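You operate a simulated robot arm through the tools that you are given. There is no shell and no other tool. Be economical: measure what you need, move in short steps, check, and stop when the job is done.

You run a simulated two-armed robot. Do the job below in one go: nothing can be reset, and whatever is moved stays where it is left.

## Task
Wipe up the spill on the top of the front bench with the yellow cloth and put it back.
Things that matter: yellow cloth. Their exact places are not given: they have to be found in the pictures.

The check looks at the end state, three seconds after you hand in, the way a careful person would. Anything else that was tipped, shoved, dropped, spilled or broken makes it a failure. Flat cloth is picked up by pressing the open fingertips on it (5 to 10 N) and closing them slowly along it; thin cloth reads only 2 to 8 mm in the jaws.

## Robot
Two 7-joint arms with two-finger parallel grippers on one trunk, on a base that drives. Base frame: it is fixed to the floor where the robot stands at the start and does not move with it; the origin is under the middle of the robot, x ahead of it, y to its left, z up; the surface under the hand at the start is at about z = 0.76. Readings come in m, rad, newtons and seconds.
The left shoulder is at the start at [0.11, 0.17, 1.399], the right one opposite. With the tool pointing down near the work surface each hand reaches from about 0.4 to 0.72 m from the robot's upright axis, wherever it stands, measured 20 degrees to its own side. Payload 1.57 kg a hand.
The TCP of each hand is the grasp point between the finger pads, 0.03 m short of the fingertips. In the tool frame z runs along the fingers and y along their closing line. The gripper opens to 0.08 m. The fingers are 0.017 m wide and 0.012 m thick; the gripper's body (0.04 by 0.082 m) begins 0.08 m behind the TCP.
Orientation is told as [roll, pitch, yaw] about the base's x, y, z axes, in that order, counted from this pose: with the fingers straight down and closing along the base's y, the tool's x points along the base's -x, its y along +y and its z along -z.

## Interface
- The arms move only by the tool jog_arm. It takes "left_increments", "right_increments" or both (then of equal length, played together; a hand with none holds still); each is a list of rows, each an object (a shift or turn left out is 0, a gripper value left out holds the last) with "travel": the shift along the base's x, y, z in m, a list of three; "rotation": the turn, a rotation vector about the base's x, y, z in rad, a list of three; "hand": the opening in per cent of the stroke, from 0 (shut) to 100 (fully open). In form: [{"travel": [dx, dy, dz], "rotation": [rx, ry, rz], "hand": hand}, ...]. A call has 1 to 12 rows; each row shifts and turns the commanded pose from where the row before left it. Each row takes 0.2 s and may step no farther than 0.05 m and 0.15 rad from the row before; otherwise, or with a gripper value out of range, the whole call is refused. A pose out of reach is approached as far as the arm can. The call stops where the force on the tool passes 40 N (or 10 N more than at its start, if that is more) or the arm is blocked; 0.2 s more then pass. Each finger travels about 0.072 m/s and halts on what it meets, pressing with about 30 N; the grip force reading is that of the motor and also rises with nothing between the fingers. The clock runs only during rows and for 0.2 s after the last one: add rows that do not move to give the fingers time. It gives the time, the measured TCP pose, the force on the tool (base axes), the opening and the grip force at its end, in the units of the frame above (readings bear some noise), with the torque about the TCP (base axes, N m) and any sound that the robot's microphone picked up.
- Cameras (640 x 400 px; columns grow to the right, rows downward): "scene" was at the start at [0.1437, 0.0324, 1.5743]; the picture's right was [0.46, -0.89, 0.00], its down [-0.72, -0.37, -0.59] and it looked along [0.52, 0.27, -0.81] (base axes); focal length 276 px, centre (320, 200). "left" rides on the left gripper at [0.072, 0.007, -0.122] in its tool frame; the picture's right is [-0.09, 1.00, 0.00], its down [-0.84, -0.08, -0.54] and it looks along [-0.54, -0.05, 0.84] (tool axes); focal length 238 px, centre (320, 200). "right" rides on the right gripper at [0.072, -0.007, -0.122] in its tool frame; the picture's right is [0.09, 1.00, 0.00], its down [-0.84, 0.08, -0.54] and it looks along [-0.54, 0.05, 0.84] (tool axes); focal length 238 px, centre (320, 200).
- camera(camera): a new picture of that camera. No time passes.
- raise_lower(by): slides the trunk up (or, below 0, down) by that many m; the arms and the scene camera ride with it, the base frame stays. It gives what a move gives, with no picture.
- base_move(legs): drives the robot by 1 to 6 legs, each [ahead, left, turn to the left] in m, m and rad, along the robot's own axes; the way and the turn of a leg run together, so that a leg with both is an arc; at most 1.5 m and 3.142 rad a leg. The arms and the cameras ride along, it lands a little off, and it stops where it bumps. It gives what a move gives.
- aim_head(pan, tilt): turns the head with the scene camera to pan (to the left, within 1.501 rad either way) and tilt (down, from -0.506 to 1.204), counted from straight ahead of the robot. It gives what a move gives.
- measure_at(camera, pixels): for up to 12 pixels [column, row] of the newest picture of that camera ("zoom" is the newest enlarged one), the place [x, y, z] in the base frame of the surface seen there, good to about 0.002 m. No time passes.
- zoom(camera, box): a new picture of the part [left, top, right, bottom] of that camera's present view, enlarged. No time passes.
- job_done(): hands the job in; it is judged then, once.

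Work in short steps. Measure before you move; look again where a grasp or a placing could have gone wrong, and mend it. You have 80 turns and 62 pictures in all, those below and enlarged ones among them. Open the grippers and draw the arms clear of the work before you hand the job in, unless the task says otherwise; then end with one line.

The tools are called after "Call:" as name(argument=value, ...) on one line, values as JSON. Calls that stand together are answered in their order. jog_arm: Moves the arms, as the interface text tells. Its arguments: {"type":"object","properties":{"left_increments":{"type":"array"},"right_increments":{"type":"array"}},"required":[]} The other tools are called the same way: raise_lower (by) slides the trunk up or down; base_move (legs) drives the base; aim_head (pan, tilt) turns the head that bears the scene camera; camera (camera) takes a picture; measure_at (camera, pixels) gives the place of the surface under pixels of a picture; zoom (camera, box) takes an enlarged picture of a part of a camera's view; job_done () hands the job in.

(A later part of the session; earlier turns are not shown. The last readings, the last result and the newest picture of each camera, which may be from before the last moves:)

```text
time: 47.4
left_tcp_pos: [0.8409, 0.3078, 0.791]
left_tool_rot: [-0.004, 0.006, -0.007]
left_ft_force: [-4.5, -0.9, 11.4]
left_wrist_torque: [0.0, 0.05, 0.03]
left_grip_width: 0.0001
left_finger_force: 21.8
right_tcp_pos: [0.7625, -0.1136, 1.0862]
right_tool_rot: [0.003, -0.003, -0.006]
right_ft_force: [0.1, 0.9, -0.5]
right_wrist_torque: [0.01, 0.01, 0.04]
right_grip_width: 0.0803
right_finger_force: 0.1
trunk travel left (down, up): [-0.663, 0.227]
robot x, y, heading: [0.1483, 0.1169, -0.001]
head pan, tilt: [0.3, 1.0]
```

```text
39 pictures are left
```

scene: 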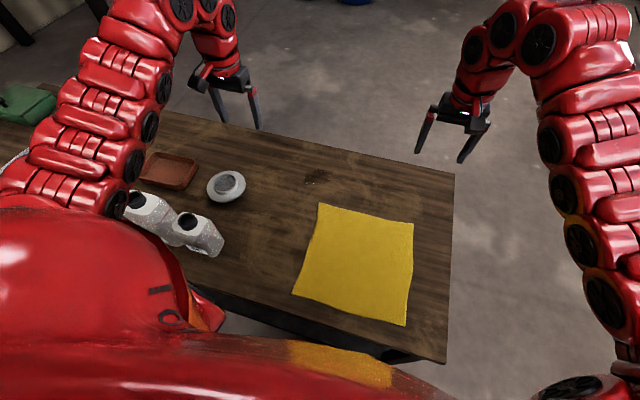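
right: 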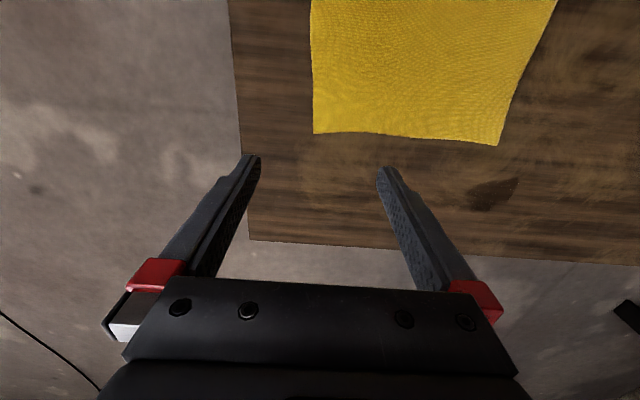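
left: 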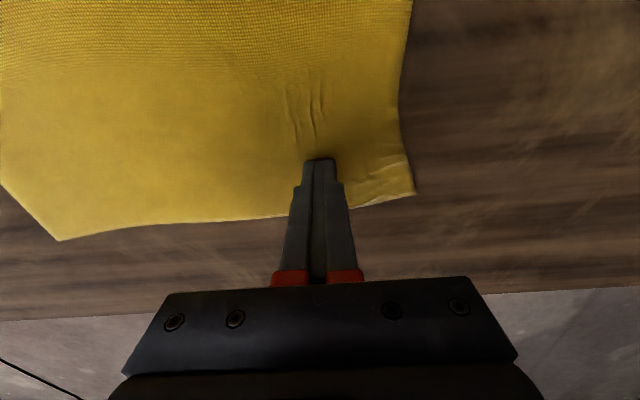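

Cloth now covers the whole spill with 11 N pressed. Rub side to side and back/forth.

Call:
jog_arm(left_increments=[{"travel": [-0.003, 0.01, 0]}, {"travel": [-0.003, 0.01, 0]}, {"travel": [-0.003, 0.01, 0]}, {"travel": [0.0, -0.012, 0]}, {"travel": [0.003, -0.012, 0]}, {"travel": [0.003, -0.012, 0]}, {"travel": [0.003, -0.012, 0]}, {"travel": [0, -0.012, 0]}, {"travel": [-0.012, 0.01, 0]}, {"travel": [-0.012, 0.01, 0]}, {"travel": [-0.012, 0.005, 0]}])

Call:
jog_arm(left_increments=[{"travel": [0.0, 0.012, 0]}, {"travel": [0.0, 0.012, 0]}, {"travel": [0.01, 0, 0]}, {"travel": [0.01, 0, 0]}, {"travel": [0.01, -0.01, 0]}, {"travel": [0.005, -0.01, 0]}, {"travel": [-0.01, 0.008, 0]}, {"travel": [-0.01, 0.008, 0]}, {"travel": [-0.01, 0, 0]}])

Call:
camera(camera="left")

```text
time: 49.8
left_tcp_pos: [0.8073, 0.3026, 0.7915]
left_tool_rot: [-0.004, -0.001, -0.007]
left_ft_force: [9.3, -2.0, 25.9]
left_wrist_torque: [0.05, -0.42, -0.05]
left_grip_width: 0.0
left_finger_force: 20.9
right_tcp_pos: [0.7634, -0.1126, 1.0851]
right_tool_rot: [0.003, -0.004, -0.008]
right_ft_force: [0.8, -0.1, 0.6]
right_wrist_torque: [-0.02, 0.0, 0.03]
right_grip_width: 0.0799
right_finger_force: 0.0
trunk travel left (down, up): [-0.663, 0.227]
robot x, y, heading: [0.1448, 0.1211, -0.006]
head pan, tilt: [0.3, 1.0]
```

```text
time: 51.8
left_tcp_pos: [0.8111, 0.323, 0.7917]
left_tool_rot: [-0.005, 0.003, -0.008]
left_ft_force: [6.5, 0.3, 15.2]
left_wrist_torque: [0.06, -0.2, -0.01]
left_grip_width: 0.0
left_finger_force: 21.4
right_tcp_pos: [0.7646, -0.1112, 1.0849]
right_tool_rot: [0.005, -0.003, -0.005]
right_ft_force: [-0.4, -1.2, 0.0]
right_wrist_torque: [0.0, -0.01, -0.01]
right_grip_width: 0.0799
right_finger_force: 0.0
trunk travel left (down, up): [-0.663, 0.227]
robot x, y, heading: [0.1419, 0.1223, -0.009]
head pan, tilt: [0.3, 1.0]
```

```text
38 pictures are left
```

left: 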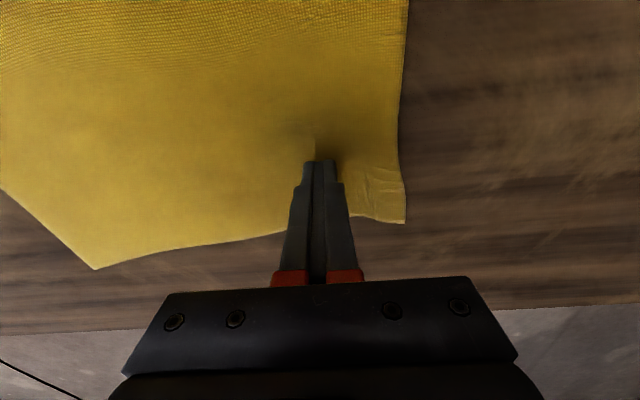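

Good rubbing. Measure the cloth's corner positions to plan the return slide.

Call:
measure_at(camera="left", pixels=[[403, 220], [94, 268], [330, 185]])

Call:
camera(camera="scene")

```text
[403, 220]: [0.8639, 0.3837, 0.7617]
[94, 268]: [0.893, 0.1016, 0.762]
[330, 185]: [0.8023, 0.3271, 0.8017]
```

```text
37 pictures are left
```

scene: 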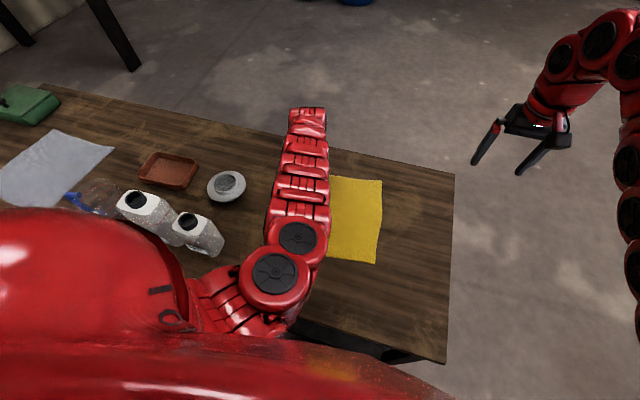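

Needed return shift is about (-0.125, -0.113). I lift the left hand, raise the trunk, and shift the base right so the return slide from the cloth's middle is within reach.

Call:
jog_arm(left_increments=[{"travel": [0, 0, 0.02]}, {"travel": [0, 0, 0.02]}, {}])

Call:
raise_lower(by=0.05)

Call:
base_move(legs=[[-0.01, -0.12, 0]])

Call:
camera(camera="scene")

Call:
camera(camera="left")

```text
time: 52.6
left_tcp_pos: [0.8104, 0.3239, 0.8298]
left_tool_rot: [-0.005, 0.007, -0.007]
left_ft_force: [-0.1, 0.0, 0.9]
left_wrist_torque: [0.0, -0.02, 0.01]
left_grip_width: 0.0
left_finger_force: 21.4
right_tcp_pos: [0.765, -0.1122, 1.0842]
right_tool_rot: [0.005, -0.001, -0.006]
right_ft_force: [-0.4, 0.0, -0.7]
right_wrist_torque: [-0.04, 0.01, -0.01]
right_grip_width: 0.08
right_finger_force: 0.1
trunk travel left (down, up): [-0.663, 0.227]
robot x, y, heading: [0.1479, 0.1203, -0.011]
head pan, tilt: [0.3, 1.0]
```

```text
time: 53.5
left_tcp_pos: [0.8117, 0.3222, 0.8795]
left_tool_rot: [-0.005, 0.005, -0.007]
left_ft_force: [0.0, 0.3, 0.1]
left_wrist_torque: [0.06, 0.0, -0.02]
left_grip_width: 0.0
left_finger_force: 20.8
right_tcp_pos: [0.765, -0.1111, 1.133]
right_tool_rot: [0.004, 0.0, -0.007]
right_ft_force: [0.0, 0.5, -0.2]
right_wrist_torque: [-0.01, 0.01, 0.01]
right_grip_width: 0.0801
right_finger_force: 0.1
trunk travel left (down, up): [-0.713, 0.177]
robot x, y, heading: [0.1464, 0.1194, -0.006]
head pan, tilt: [0.3, 1.0]
```

```text
time: 54.7
left_tcp_pos: [0.8003, 0.2058, 0.8806]
left_tool_rot: [-0.004, 0.006, -0.007]
left_ft_force: [-0.2, 0.2, 0.6]
left_wrist_torque: [-0.01, -0.02, 0.02]
left_grip_width: 0.0001
left_finger_force: 21.3
right_tcp_pos: [0.7538, -0.23, 1.134]
right_tool_rot: [0.001, -0.003, -0.007]
right_ft_force: [0.0, -1.1, -0.8]
right_wrist_torque: [-0.01, -0.01, 0.03]
right_grip_width: 0.08
right_finger_force: 0.0
trunk travel left (down, up): [-0.713, 0.177]
robot x, y, heading: [0.1343, -0.0011, -0.006]
head pan, tilt: [0.3, 1.0]
```

```text
36 pictures are left
```

scene: 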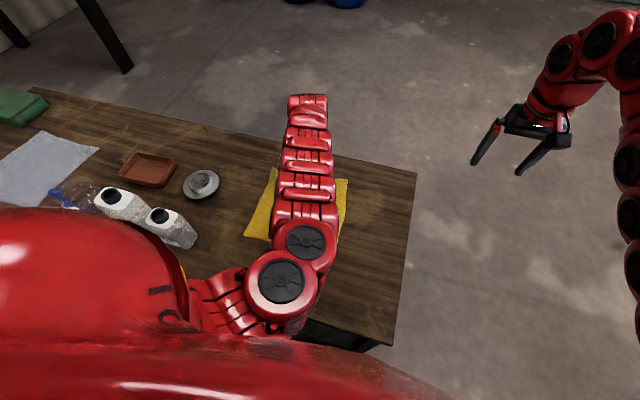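

```text
35 pictures are left
```

left: 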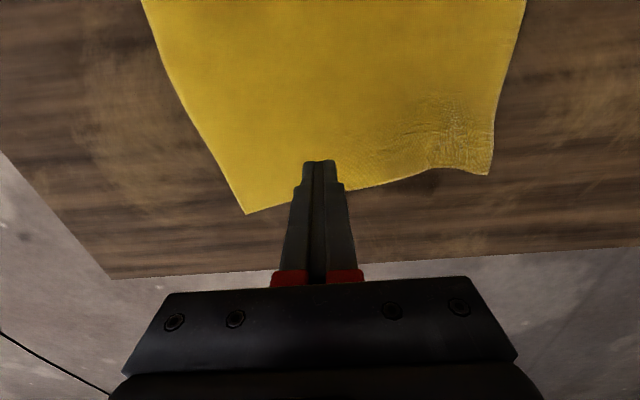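

Now go to plant point about (0.69, 0.19) on the cloth, just above it.

Call:
jog_arm(left_increments=[{"travel": [-0.03, -0.005, -0.02]}, {"travel": [-0.03, -0.005, -0.02]}, {"travel": [-0.03, -0.005, -0.02]}, {"travel": [-0.02, 0, -0.02]}, {"travel": [0, 0, -0.007]}, {}])

Call:
camera(camera="left")

```text
time: 56.1
left_tcp_pos: [0.6902, 0.1883, 0.79]
left_tool_rot: [-0.005, 0.004, -0.008]
left_ft_force: [-0.1, -2.6, 5.6]
left_wrist_torque: [-0.02, 0.01, 0.0]
left_grip_width: 0.0
left_finger_force: 20.6
right_tcp_pos: [0.7534, -0.2301, 1.1352]
right_tool_rot: [0.002, -0.003, -0.007]
right_ft_force: [-1.2, 0.3, 0.8]
right_wrist_torque: [0.01, -0.01, 0.0]
right_grip_width: 0.0798
right_finger_force: 0.1
trunk travel left (down, up): [-0.713, 0.177]
robot x, y, heading: [0.1308, 0.0015, -0.001]
head pan, tilt: [0.3, 1.0]
```

```text
34 pictures are left
```

left: 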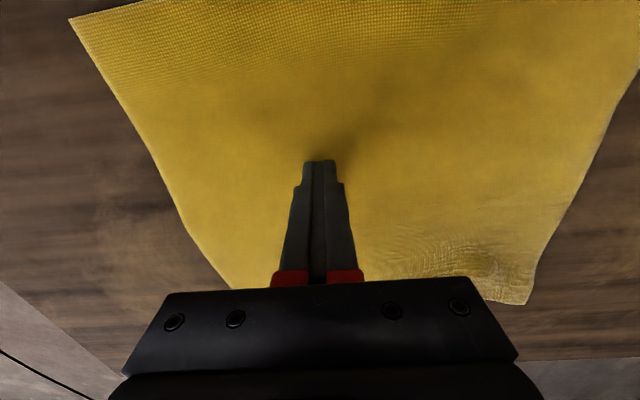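

Contact at 5.6 N. Press 0.7 mm more and slide half way back.

Call:
jog_arm(left_increments=[{"travel": [0, 0, -0.0007]}, {"travel": [-0.0104, -0.0094, 0]}, {"travel": [-0.0104, -0.0094, 0]}, {"travel": [-0.0104, -0.0094, 0]}, {"travel": [-0.0104, -0.0094, 0]}, {"travel": [-0.0104, -0.0094, 0]}, {"travel": [-0.0104, -0.0094, 0]}, {}])

Call:
camera(camera="left")

```text
time: 57.9
left_tcp_pos: [0.6907, 0.1888, 0.7903]
left_tool_rot: [-0.005, 0.006, -0.009]
left_ft_force: [1.0, -1.9, 8.4]
left_wrist_torque: [-0.09, -0.06, -0.01]
left_grip_width: 0.0
left_finger_force: 21.2
left hand out of reach, approached as far as the arm can: row 2, 3, 4, 5, 6, 7
right_tcp_pos: [0.7524, -0.2306, 1.1339]
right_tool_rot: [0.003, -0.003, -0.008]
right_ft_force: [0.0, -0.5, -0.5]
right_wrist_torque: [-0.03, 0.01, 0.02]
right_grip_width: 0.0798
right_finger_force: 0.0
trunk travel left (down, up): [-0.713, 0.177]
robot x, y, heading: [0.1312, 0.0047, -0.007]
head pan, tilt: [0.3, 1.0]
```

```text
33 pictures are left
```

left: 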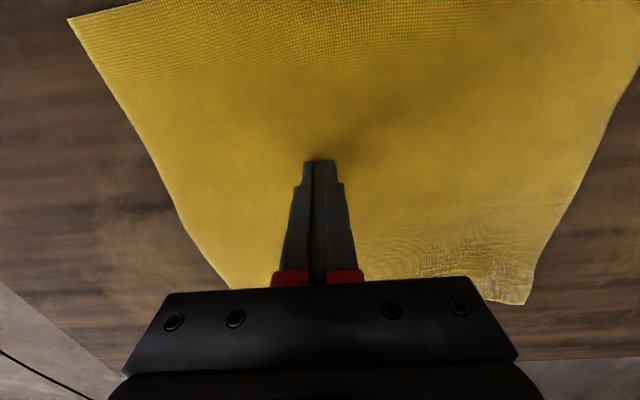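

The arm can't come inward, but the base can carry the pressed hand: drive the base back-right half the way.

Call:
base_move(legs=[[-0.06, -0.055, 0]])

Call:
camera(camera="left")

```text
time: 58.7
left_tcp_pos: [0.6858, 0.1813, 0.7939]
left_tool_rot: [-0.003, -0.008, -0.005]
left_ft_force: [0.3, -0.2, 0.7]
left_wrist_torque: [0.02, -0.05, -0.02]
left_grip_width: 0.0002
left_finger_force: 21.7
right_tcp_pos: [0.7427, -0.237, 1.1353]
right_tool_rot: [0.004, -0.004, -0.003]
right_ft_force: [-0.3, -0.4, 0.4]
right_wrist_torque: [-0.01, -0.01, 0.04]
right_grip_width: 0.0797
right_finger_force: 0.2
trunk travel left (down, up): [-0.713, 0.177]
robot x, y, heading: [0.1242, -0.0074, -0.009]
head pan, tilt: [0.3, 1.0]
stopped in leg 1: the force on the tool passed its limit at 42 N (the readings are from after the stop); the commanded pose is now the measured one
```

```text
32 pictures are left
```

left: 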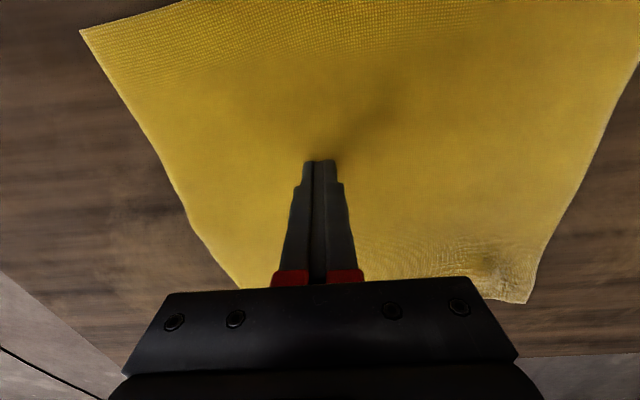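

Jolt tripped the limit and freed the contact. Instead raise the trunk 0.12 (hand lower relative to shoulder), descend again, and test inward motion in the air.

Call:
raise_lower(by=0.12)

Call:
jog_arm(left_increments=[{"travel": [0, 0, -0.03]}, {"travel": [0, 0, -0.03]}, {"travel": [0, 0, -0.03]}, {}])

Call:
jog_arm(left_increments=[{"travel": [-0.03, -0.027, 0]}, {"travel": [-0.03, -0.027, 0]}, {"travel": [-0.03, -0.027, 0]}, {"travel": [-0.03, -0.027, 0]}, {}])

```text
time: 60.2
left_tcp_pos: [0.6856, 0.1823, 0.9132]
left_tool_rot: [-0.003, -0.005, -0.006]
left_ft_force: [0.1, 0.4, -0.1]
left_wrist_torque: [0.02, 0.02, -0.01]
left_grip_width: 0.0
left_finger_force: 21.9
right_tcp_pos: [0.7438, -0.2367, 1.2539]
right_tool_rot: [0.004, -0.002, -0.002]
right_ft_force: [0.0, -0.9, 0.0]
right_wrist_torque: [0.03, 0.01, -0.02]
right_grip_width: 0.0799
right_finger_force: 0.2
trunk travel left (down, up): [-0.833, 0.057]
robot x, y, heading: [0.1257, -0.0064, -0.001]
head pan, tilt: [0.3, 1.0]
```

```text
time: 61.2
left_tcp_pos: [0.6849, 0.1814, 0.8233]
left_tool_rot: [-0.003, -0.007, -0.003]
left_ft_force: [-0.4, 0.3, -0.3]
left_wrist_torque: [0.03, 0.05, 0.0]
left_grip_width: 0.0
left_finger_force: 21.2
right_tcp_pos: [0.7434, -0.2382, 1.2546]
right_tool_rot: [0.003, -0.003, -0.003]
right_ft_force: [-0.2, -0.3, -0.2]
right_wrist_torque: [0.01, -0.04, 0.02]
right_grip_width: 0.0799
right_finger_force: 0.0
trunk travel left (down, up): [-0.833, 0.057]
robot x, y, heading: [0.1235, -0.0059, -0.001]
head pan, tilt: [0.3, 1.0]
```

```text
time: 62.4
left_tcp_pos: [0.5848, 0.0678, 0.8018]
left_tool_rot: [-0.004, -0.005, -0.006]
left_ft_force: [-0.4, -0.3, 0.3]
left_wrist_torque: [0.0, 0.0, 0.0]
left_grip_width: 0.0
left_finger_force: 21.7
left hand out of reach, approached as far as the arm can: row 3, 4
right_tcp_pos: [0.7434, -0.2368, 1.2545]
right_tool_rot: [0.001, -0.002, -0.003]
right_ft_force: [0.0, 0.8, 0.2]
right_wrist_torque: [0.0, -0.01, 0.01]
right_grip_width: 0.08
right_finger_force: 0.1
trunk travel left (down, up): [-0.833, 0.057]
robot x, y, heading: [0.1229, -0.0063, -0.006]
head pan, tilt: [0.3, 1.0]
```

That works almost fully. Move back outward, shift the base by (-0.04,-0.04) for margin, and go down again on the start point.

Call:
jog_arm(left_increments=[{"travel": [0.03, 0.03, 0.01]}, {"travel": [0.03, 0.03, 0.01]}, {"travel": [0.03, 0.03, 0]}, {"travel": [0.03, 0.03, 0]}, {}])

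Call:
base_move(legs=[[-0.04, -0.04, 0]])

Call:
camera(camera="left")

```text
time: 63.6
left_tcp_pos: [0.706, 0.1906, 0.8202]
left_tool_rot: [-0.003, -0.007, -0.006]
left_ft_force: [-0.9, -0.4, -0.1]
left_wrist_torque: [0.01, -0.01, 0.03]
left_grip_width: 0.0
left_finger_force: 21.1
right_tcp_pos: [0.7439, -0.2382, 1.2541]
right_tool_rot: [0.004, -0.003, -0.004]
right_ft_force: [-0.7, 0.6, 1.3]
right_wrist_torque: [0.03, -0.02, 0.0]
right_grip_width: 0.0802
right_finger_force: 0.1
trunk travel left (down, up): [-0.833, 0.057]
robot x, y, heading: [0.1225, -0.0089, -0.001]
head pan, tilt: [0.3, 1.0]
```

```text
time: 64.5
left_tcp_pos: [0.6696, 0.1537, 0.8194]
left_tool_rot: [-0.007, -0.004, -0.002]
left_ft_force: [0.3, 0.3, -0.6]
left_wrist_torque: [0.0, 0.06, 0.03]
left_grip_width: 0.0001
left_finger_force: 21.4
right_tcp_pos: [0.7083, -0.2721, 1.2526]
right_tool_rot: [0.0, 0.0, -0.004]
right_ft_force: [0.8, 0.2, 0.1]
right_wrist_torque: [-0.02, 0.01, 0.01]
right_grip_width: 0.0802
right_finger_force: 0.2
trunk travel left (down, up): [-0.833, 0.057]
robot x, y, heading: [0.0819, -0.0461, 0.0]
head pan, tilt: [0.3, 1.0]
```

```text
31 pictures are left
```

left: 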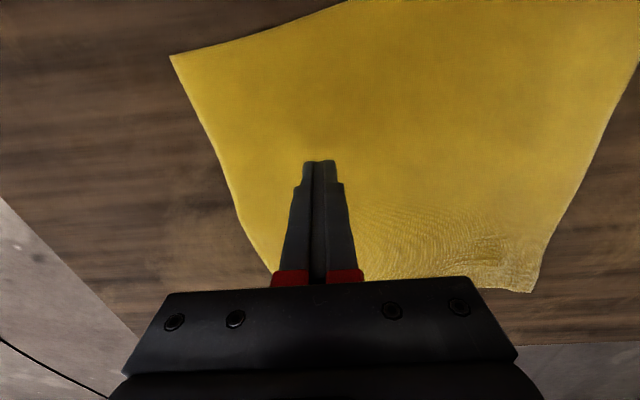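

Shift slightly to (0.68, 0.18) and press down.

Call:
jog_arm(left_increments=[{"travel": [0.01, 0.025, 0]}, {"travel": [0, 0, -0.015]}, {"travel": [0, 0, -0.01]}, {"travel": [0, 0, -0.003]}, {}])

```text
time: 65.8
left_tcp_pos: [0.6773, 0.1769, 0.7925]
left_tool_rot: [-0.003, -0.007, -0.002]
left_ft_force: [-0.3, -0.3, 0.4]
left_wrist_torque: [-0.02, 0.02, 0.0]
left_grip_width: 0.0001
left_finger_force: 21.3
right_tcp_pos: [0.7049, -0.2752, 1.2546]
right_tool_rot: [0.003, -0.002, 0.0]
right_ft_force: [0.2, -0.4, -0.3]
right_wrist_torque: [0.0, 0.01, -0.01]
right_grip_width: 0.0799
right_finger_force: 0.0
trunk travel left (down, up): [-0.833, 0.057]
robot x, y, heading: [0.0835, -0.0488, -0.003]
head pan, tilt: [0.3, 1.0]
```

Press 2.8 mm further and slide about 4 cm back.

Call:
jog_arm(left_increments=[{"travel": [0, 0, -0.0028]}, {}, {"travel": [-0.0096, -0.0088, 0]}, {"travel": [-0.0096, -0.0088, 0]}, {"travel": [-0.0096, -0.0088, 0]}, {}])

Call:
camera(camera="left")

```text
time: 67.2
left_tcp_pos: [0.6495, 0.1502, 0.7918]
left_tool_rot: [-0.002, -0.009, -0.002]
left_ft_force: [4.4, 1.4, 19.3]
left_wrist_torque: [0.1, -0.03, -0.06]
left_grip_width: 0.0
left_finger_force: 21.4
right_tcp_pos: [0.7049, -0.2757, 1.254]
right_tool_rot: [0.003, -0.003, -0.001]
right_ft_force: [-0.6, 0.2, -0.1]
right_wrist_torque: [0.03, 0.07, 0.03]
right_grip_width: 0.08
right_finger_force: 0.0
trunk travel left (down, up): [-0.833, 0.057]
robot x, y, heading: [0.0816, -0.0485, -0.006]
head pan, tilt: [0.3, 1.0]
```

```text
30 pictures are left
```

left: 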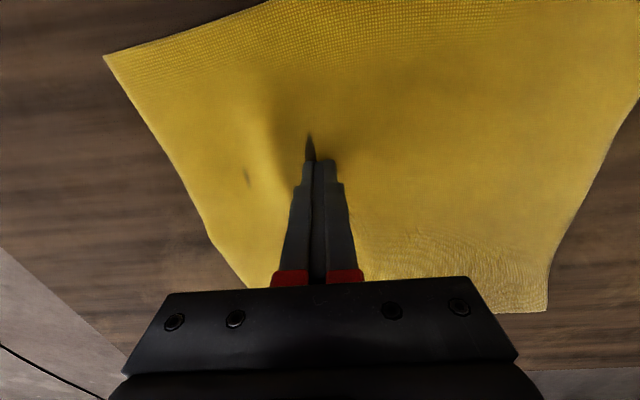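

Cloth follows (small ripple ahead of the tips). Ease the pressure a bit and continue.

Call:
jog_arm(left_increments=[{"travel": [-0.005, -0.005, 0.0006]}, {"travel": [-0.0096, -0.009, 0]}, {"travel": [-0.0096, -0.009, 0]}, {"travel": [-0.0096, -0.009, 0]}, {"travel": [-0.0096, -0.009, 0]}, {}])

Call:
camera(camera="left")

```text
time: 68.5
left_tcp_pos: [0.6053, 0.1101, 0.7913]
left_tool_rot: [-0.003, -0.005, -0.003]
left_ft_force: [-0.5, -1.2, 3.5]
left_wrist_torque: [-0.01, 0.01, 0.04]
left_grip_width: 0.0001
left_finger_force: 21.3
right_tcp_pos: [0.7036, -0.2751, 1.2534]
right_tool_rot: [0.004, -0.004, 0.001]
right_ft_force: [0.9, -0.6, -0.4]
right_wrist_torque: [0.01, 0.01, -0.01]
right_grip_width: 0.0799
right_finger_force: 0.0
trunk travel left (down, up): [-0.833, 0.057]
robot x, y, heading: [0.0823, -0.0465, -0.004]
head pan, tilt: [0.3, 1.0]
```

```text
29 pictures are left
```

left: 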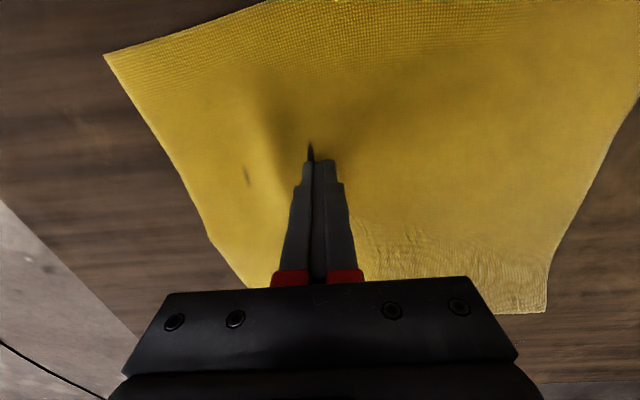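

Cloth moves exactly along. Measure corners for the remaining shift.

Call:
measure_at(camera="left", pixels=[[543, 308], [108, 58], [246, 177], [450, 150]])

```text
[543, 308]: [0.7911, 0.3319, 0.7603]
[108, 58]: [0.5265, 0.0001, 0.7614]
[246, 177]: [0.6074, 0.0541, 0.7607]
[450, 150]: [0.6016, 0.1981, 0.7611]
```

Remaining about (-0.058,-0.045). Slide it.

Call:
jog_arm(left_increments=[{"travel": [0, 0, -0.0007]}, {"travel": [-0.0097, -0.0075, 0]}, {"travel": [-0.0097, -0.0075, 0]}, {"travel": [-0.0097, -0.0075, 0]}, {"travel": [-0.0097, -0.0075, 0]}, {"travel": [-0.0097, -0.0075, 0]}, {"travel": [-0.0097, -0.0075, 0]}, {}])

Call:
camera(camera="left")

```text
time: 70.3
left_tcp_pos: [0.5454, 0.0657, 0.7911]
left_tool_rot: [-0.002, -0.008, -0.003]
left_ft_force: [4.1, 4.7, 31.4]
left_wrist_torque: [0.33, 0.04, -0.02]
left_grip_width: 0.0
left_finger_force: 20.7
right_tcp_pos: [0.7033, -0.2753, 1.2554]
right_tool_rot: [0.003, -0.004, 0.001]
right_ft_force: [0.9, 0.2, 0.3]
right_wrist_torque: [0.02, -0.01, -0.02]
right_grip_width: 0.0803
right_finger_force: 0.1
trunk travel left (down, up): [-0.833, 0.057]
robot x, y, heading: [0.0865, -0.0489, -0.006]
head pan, tilt: [0.3, 1.0]
```

```text
28 pictures are left
```

left: 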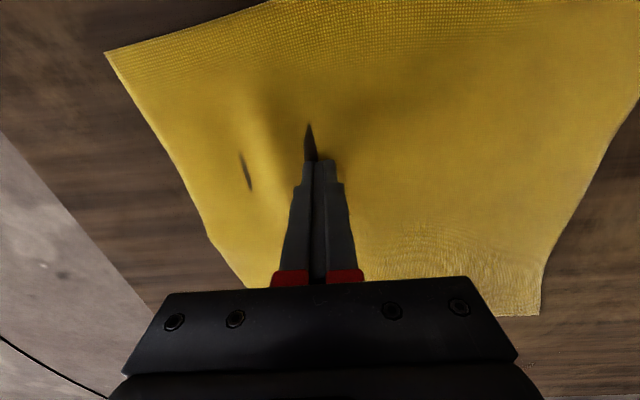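

Cloth is in place. Lift straight up with the trunk, then back the base off to look.

Call:
raise_lower(by=0.055)

Call:
jog_arm(left_increments=[{"travel": [0.02, 0.02, 0.02], "hand": 60}, {"travel": [0.02, 0.02, 0.03]}, {"travel": [0.02, 0.02, 0.03]}, {"travel": [0.02, 0.02, 0.03]}, {}])

Call:
camera(camera="left")

Call:
camera(camera="scene")

```text
time: 71.3
left_tcp_pos: [0.5476, 0.0644, 0.8441]
left_tool_rot: [-0.004, -0.004, -0.003]
left_ft_force: [1.2, -0.2, 0.2]
left_wrist_torque: [-0.01, -0.01, 0.02]
left_grip_width: 0.0002
left_finger_force: 21.6
right_tcp_pos: [0.7056, -0.2753, 1.3084]
right_tool_rot: [0.002, -0.001, 0.001]
right_ft_force: [0.5, -0.1, 1.2]
right_wrist_torque: [-0.01, 0.01, 0.01]
right_grip_width: 0.0799
right_finger_force: 0.1
trunk travel left (down, up): [-0.888, 0.002]
robot x, y, heading: [0.0877, -0.0488, 0.002]
head pan, tilt: [0.3, 1.0]
```

```text
time: 72.5
left_tcp_pos: [0.6339, 0.1454, 0.9544]
left_tool_rot: [-0.003, -0.006, -0.001]
left_ft_force: [-0.3, 0.1, -0.7]
left_wrist_torque: [0.0, 0.01, 0.05]
left_grip_width: 0.048
left_finger_force: 0.0
left hand out of reach, approached as far as the arm can: row 3
right_tcp_pos: [0.7049, -0.2754, 1.3082]
right_tool_rot: [0.003, -0.001, -0.001]
right_ft_force: [-0.4, -0.2, -0.6]
right_wrist_torque: [0.02, 0.02, 0.02]
right_grip_width: 0.0799
right_finger_force: 0.1
trunk travel left (down, up): [-0.888, 0.002]
robot x, y, heading: [0.0813, -0.0475, -0.004]
head pan, tilt: [0.3, 1.0]
```

```text
27 pictures are left
```

left: 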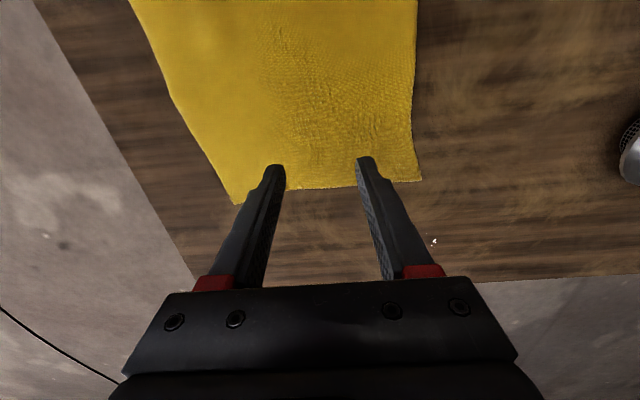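

```text
26 pictures are left
```

scene: 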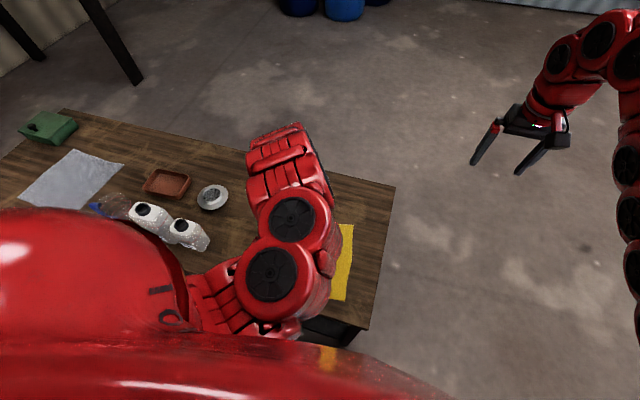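

A speck remains at left-camera (433,241). Zoom and measure it.

Call:
zoom(camera="left", box=[370, 170, 530, 270])

Call:
measure_at(camera="left", pixels=[[433, 241], [430, 237], [420, 180], [234, 203]])

```text
4.00 times, centred on (450, 220) of left
```

zoom: 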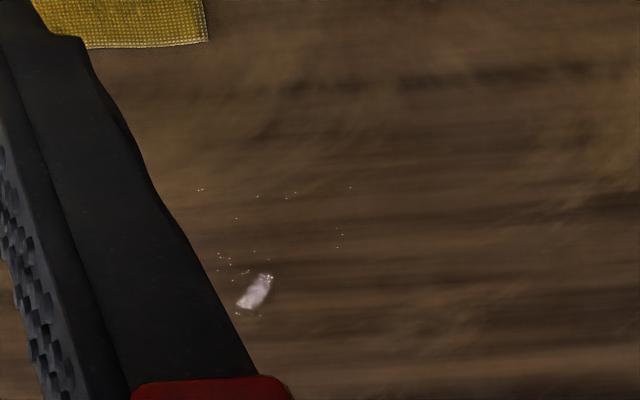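

```text
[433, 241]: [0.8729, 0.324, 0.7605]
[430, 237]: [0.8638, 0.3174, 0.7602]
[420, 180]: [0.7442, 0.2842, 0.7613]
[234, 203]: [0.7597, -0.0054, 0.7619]
```

Cloth is back nicely (corners within ~1 cm), but a small residue remains at about x 0.82–0.88, y 0.31–0.36, where the tips couldn't press. I'll repeat, tilting the tool forward for more reach. First shift the base and lower the trunk.

Call:
base_move(legs=[[0.06, 0.165, 0]])

Call:
raise_lower(by=-0.1)

Call:
jog_arm(left_increments=[{"rotation": [0, -0.1, 0], "hand": 0}, {"rotation": [0, -0.1, 0]}, {"rotation": [0, -0.1, 0]}, {"rotation": [0, -0.1, 0]}, {}])

Call:
camera(camera="left")

```text
time: 74.0
left_tcp_pos: [0.6943, 0.3076, 0.9546]
left_tool_rot: [-0.002, -0.005, -0.005]
left_ft_force: [0.5, -0.9, 0.4]
left_wrist_torque: [0.01, -0.04, 0.0]
left_grip_width: 0.0482
left_finger_force: 0.2
right_tcp_pos: [0.7655, -0.1137, 1.3087]
right_tool_rot: [0.006, -0.004, -0.003]
right_ft_force: [0.8, -0.1, 0.4]
right_wrist_torque: [0.03, -0.03, 0.03]
right_grip_width: 0.0801
right_finger_force: 0.1
trunk travel left (down, up): [-0.888, 0.002]
robot x, y, heading: [0.1422, 0.1198, -0.006]
head pan, tilt: [0.3, 1.0]
```

```text
time: 75.3
left_tcp_pos: [0.6952, 0.3096, 0.8537]
left_tool_rot: [-0.003, -0.005, -0.005]
left_ft_force: [0.4, 0.3, 0.7]
left_wrist_torque: [0.0, 0.0, 0.03]
left_grip_width: 0.0479
left_finger_force: 0.1
right_tcp_pos: [0.7653, -0.1109, 1.2098]
right_tool_rot: [0.004, -0.003, -0.003]
right_ft_force: [0.1, -0.3, 0.6]
right_wrist_torque: [-0.04, 0.02, 0.0]
right_grip_width: 0.08
right_finger_force: 0.0
trunk travel left (down, up): [-0.788, 0.102]
robot x, y, heading: [0.1446, 0.115, -0.004]
head pan, tilt: [0.3, 1.0]
```

```text
time: 76.5
left_tcp_pos: [0.6959, 0.309, 0.8535]
left_tool_rot: [-0.004, -0.004, -0.005]
left_ft_force: [0.0, 0.6, 0.8]
left_wrist_torque: [0.01, -0.01, 0.0]
left_grip_width: 0.0002
left_finger_force: 21.4
left hand out of reach, approached as far as the arm can: row 1, 2, 3, 4
right_tcp_pos: [0.7656, -0.112, 1.2094]
right_tool_rot: [0.003, -0.001, -0.004]
right_ft_force: [-0.4, 0.4, -1.2]
right_wrist_torque: [-0.01, 0.02, -0.01]
right_grip_width: 0.0798
right_finger_force: 0.2
trunk travel left (down, up): [-0.788, 0.102]
robot x, y, heading: [0.1489, 0.1171, -0.01]
head pan, tilt: [0.3, 1.0]
```

```text
24 pictures are left
```

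left: 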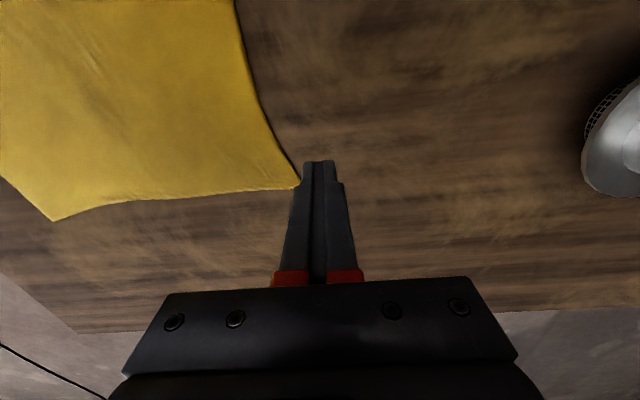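

Tilt isn't possible here; test it further out, above the spill.

Call:
jog_arm(left_increments=[{"travel": [0.035, 0.003, 0]}, {"travel": [0.035, 0.003, 0]}, {"travel": [0.035, 0.003, 0]}, {"travel": [0.03, 0.003, 0]}, {"rotation": [0, -0.1, 0]}, {"rotation": [0, -0.1, 0]}, {"rotation": [0, -0.1, 0]}, {}])

Call:
jog_arm(left_increments=[{"travel": [0.02, 0, 0]}, {"travel": [0.02, 0, 0]}, {"travel": [0.01, 0, 0]}, {}])

```text
time: 78.3
left_tcp_pos: [0.8243, 0.3194, 0.8547]
left_tool_rot: [0.0, -0.307, -0.005]
left_ft_force: [0.4, 1.1, -0.8]
left_wrist_torque: [0.04, -0.03, -0.06]
left_grip_width: 0.0001
left_finger_force: 21.2
left hand out of reach, approached as far as the arm can: row 4
right_tcp_pos: [0.7655, -0.1113, 1.2077]
right_tool_rot: [0.006, -0.001, -0.005]
right_ft_force: [-0.6, 0.3, 0.6]
right_wrist_torque: [0.0, 0.04, -0.01]
right_grip_width: 0.0801
right_finger_force: 0.1
trunk travel left (down, up): [-0.788, 0.102]
robot x, y, heading: [0.1447, 0.1213, -0.011]
head pan, tilt: [0.3, 1.0]
```

```text
time: 79.3
left_tcp_pos: [0.8735, 0.3188, 0.8559]
left_tool_rot: [-0.001, -0.304, -0.005]
left_ft_force: [0.5, 0.6, 0.9]
left_wrist_torque: [0.0, 0.01, 0.0]
left_grip_width: 0.0004
left_finger_force: 21.5
right_tcp_pos: [0.7657, -0.1125, 1.2098]
right_tool_rot: [0.004, -0.002, -0.004]
right_ft_force: [-0.6, -0.3, 0.8]
right_wrist_torque: [-0.05, -0.01, 0.01]
right_grip_width: 0.0801
right_finger_force: 0.1
trunk travel left (down, up): [-0.788, 0.102]
robot x, y, heading: [0.1459, 0.1149, -0.004]
head pan, tilt: [0.3, 1.0]
```

Tilted reach extends to x≈0.88. Now come back, keeping tilt, to above the plant point near the corner (~0.70, 0.235).

Call:
jog_arm(left_increments=[{"travel": [-0.035, -0.018, -0.008]}, {"travel": [-0.035, -0.018, -0.008]}, {"travel": [-0.035, -0.018, -0.008]}, {"travel": [-0.035, -0.018, -0.008]}, {"travel": [-0.03, -0.01, -0.008]}, {}])

Call:
camera(camera="left")

```text
time: 80.7
left_tcp_pos: [0.7239, 0.2363, 0.8016]
left_tool_rot: [-0.004, -0.304, -0.005]
left_ft_force: [0.1, 0.3, 0.4]
left_wrist_torque: [0.04, -0.01, 0.02]
left_grip_width: 0.0001
left_finger_force: 21.1
left hand out of reach, approached as far as the arm can: row 4, 5
right_tcp_pos: [0.7655, -0.1104, 1.2088]
right_tool_rot: [0.003, -0.002, -0.003]
right_ft_force: [-0.1, 0.2, -0.6]
right_wrist_torque: [-0.04, 0.03, -0.03]
right_grip_width: 0.0799
right_finger_force: 0.1
trunk travel left (down, up): [-0.788, 0.102]
robot x, y, heading: [0.1421, 0.1159, -0.003]
head pan, tilt: [0.3, 1.0]
```

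```text
23 pictures are left
```

left: 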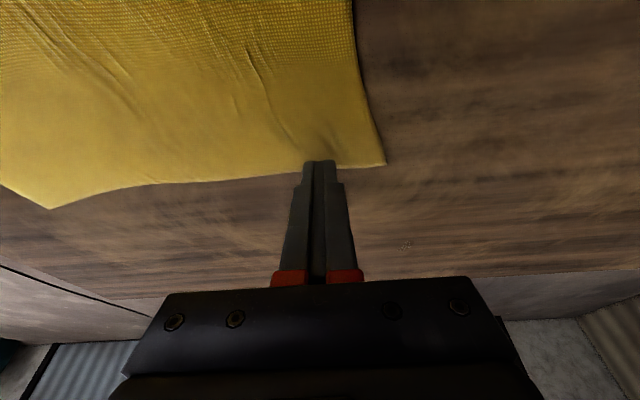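

The tip would land too near the edge. Untilt, go 4 cm further back and plant; slide out untilted, then re-plant with tilt.

Call:
jog_arm(left_increments=[{"rotation": [0, 0.1, 0], "travel": [0, 0, 0.005]}, {"rotation": [0, 0.1, 0], "travel": [0, 0, 0.005]}, {"rotation": [0, 0.1, 0]}, {"travel": [-0.015, 0, 0]}, {"travel": [-0.015, 0, 0]}, {"travel": [0, 0, -0.01]}, {}])

```text
time: 82.3
left_tcp_pos: [0.6949, 0.2379, 0.7987]
left_tool_rot: [-0.004, -0.007, -0.005]
left_ft_force: [-0.2, -0.1, 0.3]
left_wrist_torque: [-0.02, 0.0, -0.01]
left_grip_width: 0.0002
left_finger_force: 20.8
right_tcp_pos: [0.7652, -0.1114, 1.2085]
right_tool_rot: [0.003, -0.003, -0.003]
right_ft_force: [-0.7, -0.2, 0.0]
right_wrist_torque: [0.02, -0.01, 0.01]
right_grip_width: 0.0799
right_finger_force: 0.0
trunk travel left (down, up): [-0.788, 0.102]
robot x, y, heading: [0.1467, 0.1172, -0.008]
head pan, tilt: [0.3, 1.0]
```

Press to z≈0.790 and slide out by about (0.11, 0.10).

Call:
jog_arm(left_increments=[{"travel": [0, 0, -0.006]}, {"travel": [0, 0, -0.0025]}, {"travel": [0.011, 0.01, 0]}, {"travel": [0.011, 0.01, 0]}, {"travel": [0.011, 0.01, 0]}, {"travel": [0.011, 0.01, 0]}, {}])

Call:
camera(camera="left")

```text
time: 83.9
left_tcp_pos: [0.7391, 0.2764, 0.7918]
left_tool_rot: [-0.003, -0.006, -0.007]
left_ft_force: [-4.6, -2.6, 14.6]
left_wrist_torque: [0.02, 0.2, 0.01]
left_grip_width: 0.0
left_finger_force: 20.7
right_tcp_pos: [0.765, -0.1125, 1.21]
right_tool_rot: [0.005, -0.006, -0.005]
right_ft_force: [0.6, 0.1, 0.1]
right_wrist_torque: [-0.01, -0.01, 0.01]
right_grip_width: 0.0799
right_finger_force: 0.0
trunk travel left (down, up): [-0.788, 0.102]
robot x, y, heading: [0.1446, 0.1181, -0.007]
head pan, tilt: [0.3, 1.0]
```

```text
22 pictures are left
```

left: 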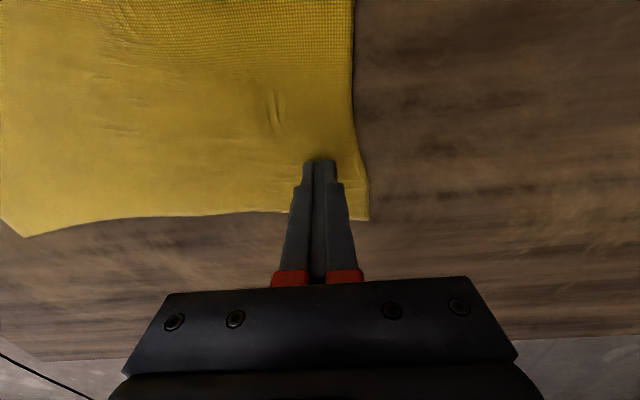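

Continue to about (0.81, 0.335).

Call:
jog_arm(left_increments=[{"travel": [0.01, 0.0085, 0]}, {"travel": [0.01, 0.0085, 0]}, {"travel": [0.01, 0.0085, -0.0003]}, {"travel": [0.01, 0.0085, -0.0003]}, {"travel": [0.01, 0.0085, -0.0003]}, {"travel": [0.01, 0.0085, 0]}, {"travel": [0.01, 0.0085, 0]}, {}])

Call:
camera(camera="left")

```text
time: 85.7
left_tcp_pos: [0.7941, 0.3237, 0.7916]
left_tool_rot: [-0.003, -0.005, -0.006]
left_ft_force: [-1.3, -0.2, 13.2]
left_wrist_torque: [0.07, 0.09, 0.01]
left_grip_width: 0.0
left_finger_force: 21.2
left hand out of reach, approached as far as the arm can: row 6, 7
right_tcp_pos: [0.7662, -0.1123, 1.2086]
right_tool_rot: [0.005, -0.004, -0.003]
right_ft_force: [0.2, 0.0, 0.1]
right_wrist_torque: [-0.01, 0.04, 0.0]
right_grip_width: 0.0798
right_finger_force: 0.0
trunk travel left (down, up): [-0.788, 0.102]
robot x, y, heading: [0.1485, 0.1167, -0.002]
head pan, tilt: [0.3, 1.0]
```

```text
21 pictures are left
```

left: 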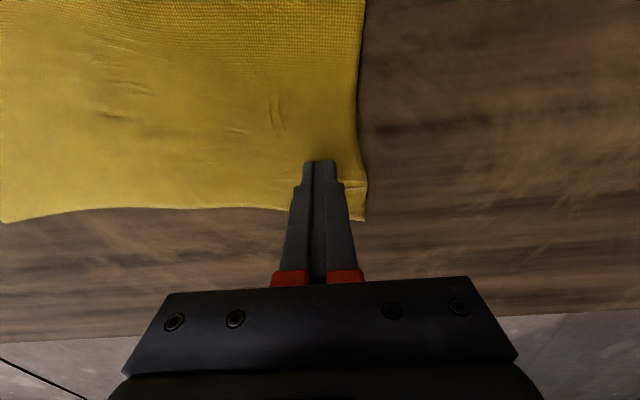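

Now lift 2 cm, tilt forward 0.3 and re-plant here.

Call:
jog_arm(left_increments=[{"travel": [0, 0, 0.01]}, {"travel": [0, 0, 0.012]}, {"rotation": [0, -0.1, 0]}, {"rotation": [0, -0.1, 0]}, {"rotation": [0, -0.1, 0]}, {"travel": [-0.008, 0, -0.01]}, {"travel": [0, 0, -0.008]}, {}])

```text
time: 87.5
left_tcp_pos: [0.7853, 0.319, 0.7921]
left_tool_rot: [-0.002, -0.305, -0.004]
left_ft_force: [-0.2, 1.1, 1.1]
left_wrist_torque: [0.03, -0.02, 0.0]
left_grip_width: 0.0003
left_finger_force: 21.5
left hand out of reach, approached as far as the arm can: row 5
right_tcp_pos: [0.7651, -0.1131, 1.2095]
right_tool_rot: [0.002, -0.003, -0.004]
right_ft_force: [-0.2, -1.3, 0.4]
right_wrist_torque: [-0.01, 0.03, 0.0]
right_grip_width: 0.0799
right_finger_force: 0.1
trunk travel left (down, up): [-0.788, 0.102]
robot x, y, heading: [0.1454, 0.116, -0.003]
head pan, tilt: [0.3, 1.0]
```

Press slightly and push forward 4 cm.

Call:
jog_arm(left_increments=[{"travel": [0, 0, -0.0022]}, {}, {"travel": [0.01, 0.002, 0]}, {"travel": [0.01, 0.002, 0]}, {"travel": [0.01, 0.002, 0]}, {"travel": [0.01, 0.002, 0]}, {}])

Call:
camera(camera="left")

```text
time: 89.1
left_tcp_pos: [0.8256, 0.3293, 0.7924]
left_tool_rot: [0.0, -0.312, -0.006]
left_ft_force: [-5.0, -0.4, 19.1]
left_wrist_torque: [-0.02, 0.11, -0.01]
left_grip_width: 0.0
left_finger_force: 21.5
right_tcp_pos: [0.7637, -0.1125, 1.2094]
right_tool_rot: [0.002, -0.003, -0.003]
right_ft_force: [-0.2, 0.8, -0.2]
right_wrist_torque: [0.01, 0.01, 0.02]
right_grip_width: 0.0802
right_finger_force: 0.1
trunk travel left (down, up): [-0.788, 0.102]
robot x, y, heading: [0.1451, 0.1161, -0.009]
head pan, tilt: [0.3, 1.0]
```

```text
20 pictures are left
```

left: 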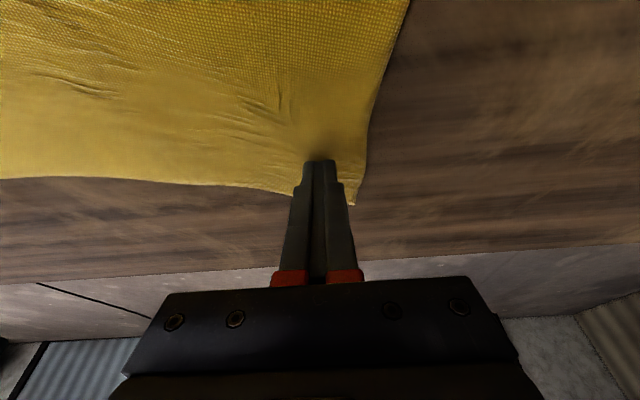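

Good. Raster with pressure across the spill, stepping forward to x≈0.873.

Call:
jog_arm(left_increments=[{"travel": [0.007, 0.01, 0.0003]}, {"travel": [0.007, 0.01, 0]}, {"travel": [0, 0.008, 0]}, {"travel": [0.002, -0.012, 0]}, {"travel": [0.002, -0.012, 0]}, {"travel": [0.002, -0.012, 0]}, {"travel": [0.002, -0.012, 0]}, {"travel": [0.002, -0.012, 0]}, {"travel": [0.002, -0.01, 0]}, {"travel": [0.006, 0, 0]}, {}])

Call:
jog_arm(left_increments=[{"travel": [0.001, 0.012, 0]}, {"travel": [0.001, 0.012, 0]}, {"travel": [0.001, 0.012, 0]}, {"travel": [0.001, 0.012, 0]}, {"travel": [0.001, 0.012, 0]}, {"travel": [0.009, 0, 0]}, {"travel": [0.001, -0.012, 0]}, {"travel": [0.001, -0.012, 0]}, {"travel": [0.001, -0.012, 0]}, {"travel": [0.001, -0.012, 0]}, {}])

Call:
camera(camera="left")

```text
time: 91.5
left_tcp_pos: [0.8562, 0.2852, 0.7932]
left_tool_rot: [0.0, -0.309, -0.008]
left_ft_force: [-6.3, 0.2, 19.3]
left_wrist_torque: [0.03, 0.2, 0.0]
left_grip_width: 0.0002
left_finger_force: 21.2
right_tcp_pos: [0.7622, -0.1121, 1.2111]
right_tool_rot: [0.003, -0.005, -0.004]
right_ft_force: [-1.1, 1.5, 0.6]
right_wrist_torque: [0.02, -0.02, -0.02]
right_grip_width: 0.08
right_finger_force: 0.0
trunk travel left (down, up): [-0.788, 0.102]
robot x, y, heading: [0.1476, 0.1172, -0.005]
head pan, tilt: [0.3, 1.0]
```

```text
time: 93.9
left_tcp_pos: [0.8654, 0.2976, 0.798]
left_tool_rot: [0.0, -0.306, -0.006]
left_ft_force: [0.1, -0.3, 0.0]
left_wrist_torque: [0.0, 0.02, 0.04]
left_grip_width: 0.0
left_finger_force: 21.5
left hand out of reach, approached as far as the arm can: row 4, 5
right_tcp_pos: [0.7648, -0.1096, 1.2089]
right_tool_rot: [0.004, -0.002, -0.002]
right_ft_force: [0.2, -0.3, -0.5]
right_wrist_torque: [0.0, -0.04, 0.02]
right_grip_width: 0.0801
right_finger_force: 0.0
trunk travel left (down, up): [-0.788, 0.102]
robot x, y, heading: [0.1497, 0.1199, -0.005]
head pan, tilt: [0.3, 1.0]
```

```text
19 pictures are left
```

left: 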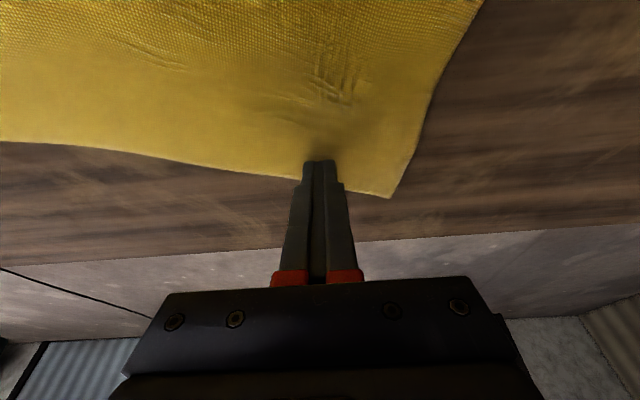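

Lost contact near the reach limit. Tilt a bit more for reach, press again and redo the far line.

Call:
jog_arm(left_increments=[{"rotation": [0, -0.1, 0]}, {"rotation": [0, -0.05, 0]}, {"travel": [0, 0, -0.004]}, {"travel": [0, 0, -0.0015]}, {}])

```text
time: 95.1
left_tcp_pos: [0.8664, 0.2978, 0.7928]
left_tool_rot: [-0.001, -0.456, -0.006]
left_ft_force: [0.6, -0.7, 0.0]
left_wrist_torque: [-0.01, -0.01, -0.01]
left_grip_width: 0.0
left_finger_force: 21.5
right_tcp_pos: [0.7655, -0.1106, 1.2102]
right_tool_rot: [0.004, -0.001, -0.005]
right_ft_force: [-0.6, 0.0, 0.4]
right_wrist_torque: [-0.02, -0.02, 0.0]
right_grip_width: 0.08
right_finger_force: 0.1
trunk travel left (down, up): [-0.788, 0.102]
robot x, y, heading: [0.1447, 0.1186, -0.004]
head pan, tilt: [0.3, 1.0]
```

Call:
jog_arm(left_increments=[{"travel": [0, 0, -0.0015]}, {"travel": [0, 0, -0.001]}, {"travel": [0.001, 0.012, 0]}, {"travel": [0.001, 0.012, 0]}, {"travel": [0.001, 0.012, 0]}, {"travel": [0.001, 0.012, 0]}, {}])

```text
time: 96.7
left_tcp_pos: [0.8679, 0.3459, 0.7912]
left_tool_rot: [-0.001, -0.458, -0.007]
left_ft_force: [-0.5, -4.1, 16.6]
left_wrist_torque: [-0.13, -0.09, -0.01]
left_grip_width: 0.0003
left_finger_force: 21.6
right_tcp_pos: [0.7633, -0.1134, 1.2106]
right_tool_rot: [0.003, -0.004, -0.003]
right_ft_force: [-0.5, -0.4, 0.6]
right_wrist_torque: [-0.03, -0.03, 0.01]
right_grip_width: 0.0802
right_finger_force: 0.1
trunk travel left (down, up): [-0.788, 0.102]
robot x, y, heading: [0.1449, 0.1178, -0.006]
head pan, tilt: [0.3, 1.0]
```

Contact holds at 17 N. Continue: forward 1 cm, stroke back and forth, then come in with a zigzag over the spill area.

Call:
jog_arm(left_increments=[{"travel": [0, 0.01, 0]}, {"travel": [0.008, -0.008, 0]}, {"travel": [0, -0.012, 0]}, {"travel": [0, -0.012, 0]}, {"travel": [0, -0.012, 0]}, {"travel": [-0.004, -0.012, 0]}, {"travel": [-0.008, 0.006, 0]}, {"travel": [-0.004, 0.012, 0]}, {"travel": [-0.002, 0.012, 0]}, {"travel": [0, 0.012, 0]}, {"travel": [0, 0.012, 0]}, {}])

Call:
jog_arm(left_increments=[{"travel": [-0.012, 0, 0]}, {"travel": [0, -0.012, 0]}, {"travel": [0, -0.012, 0]}, {"travel": [0, -0.012, 0]}, {"travel": [0, -0.012, 0]}, {"travel": [-0.012, 0, 0]}, {"travel": [0, 0.012, 0]}, {"travel": [0, 0.012, 0]}, {"travel": [0, 0.012, 0]}, {"travel": [0, 0.012, 0]}, {}])

Call:
camera(camera="left")

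```text
time: 99.3
left_tcp_pos: [0.8581, 0.3543, 0.7917]
left_tool_rot: [0.001, -0.457, -0.005]
left_ft_force: [-2.2, -3.9, 18.9]
left_wrist_torque: [-0.08, -0.1, -0.01]
left_grip_width: 0.0
left_finger_force: 21.3
right_tcp_pos: [0.7634, -0.1131, 1.21]
right_tool_rot: [0.005, -0.004, -0.003]
right_ft_force: [0.3, 0.1, -0.4]
right_wrist_torque: [-0.02, 0.03, 0.0]
right_grip_width: 0.0799
right_finger_force: 0.0
trunk travel left (down, up): [-0.788, 0.102]
robot x, y, heading: [0.1471, 0.1196, -0.005]
head pan, tilt: [0.3, 1.0]
```

```text
time: 101.7
left_tcp_pos: [0.8326, 0.3546, 0.7924]
left_tool_rot: [0.0, -0.458, -0.007]
left_ft_force: [-0.1, -3.7, 14.8]
left_wrist_torque: [-0.13, -0.12, -0.01]
left_grip_width: 0.0001
left_finger_force: 21.0
right_tcp_pos: [0.7644, -0.112, 1.2101]
right_tool_rot: [0.004, -0.004, -0.003]
right_ft_force: [0.8, -0.4, 0.5]
right_wrist_torque: [-0.02, 0.02, 0.0]
right_grip_width: 0.0802
right_finger_force: 0.0
trunk travel left (down, up): [-0.788, 0.102]
robot x, y, heading: [0.1441, 0.1197, -0.006]
head pan, tilt: [0.3, 1.0]
```

```text
18 pictures are left
```

left: 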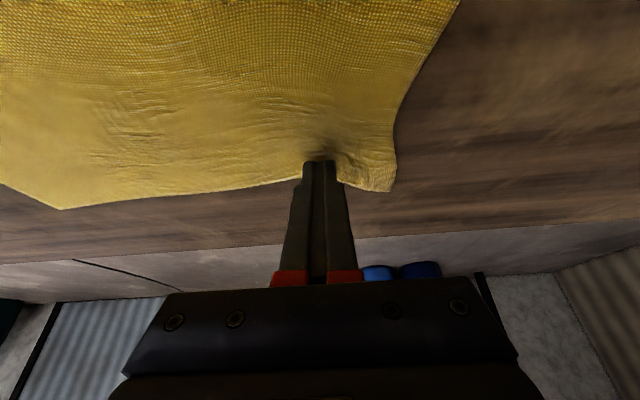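

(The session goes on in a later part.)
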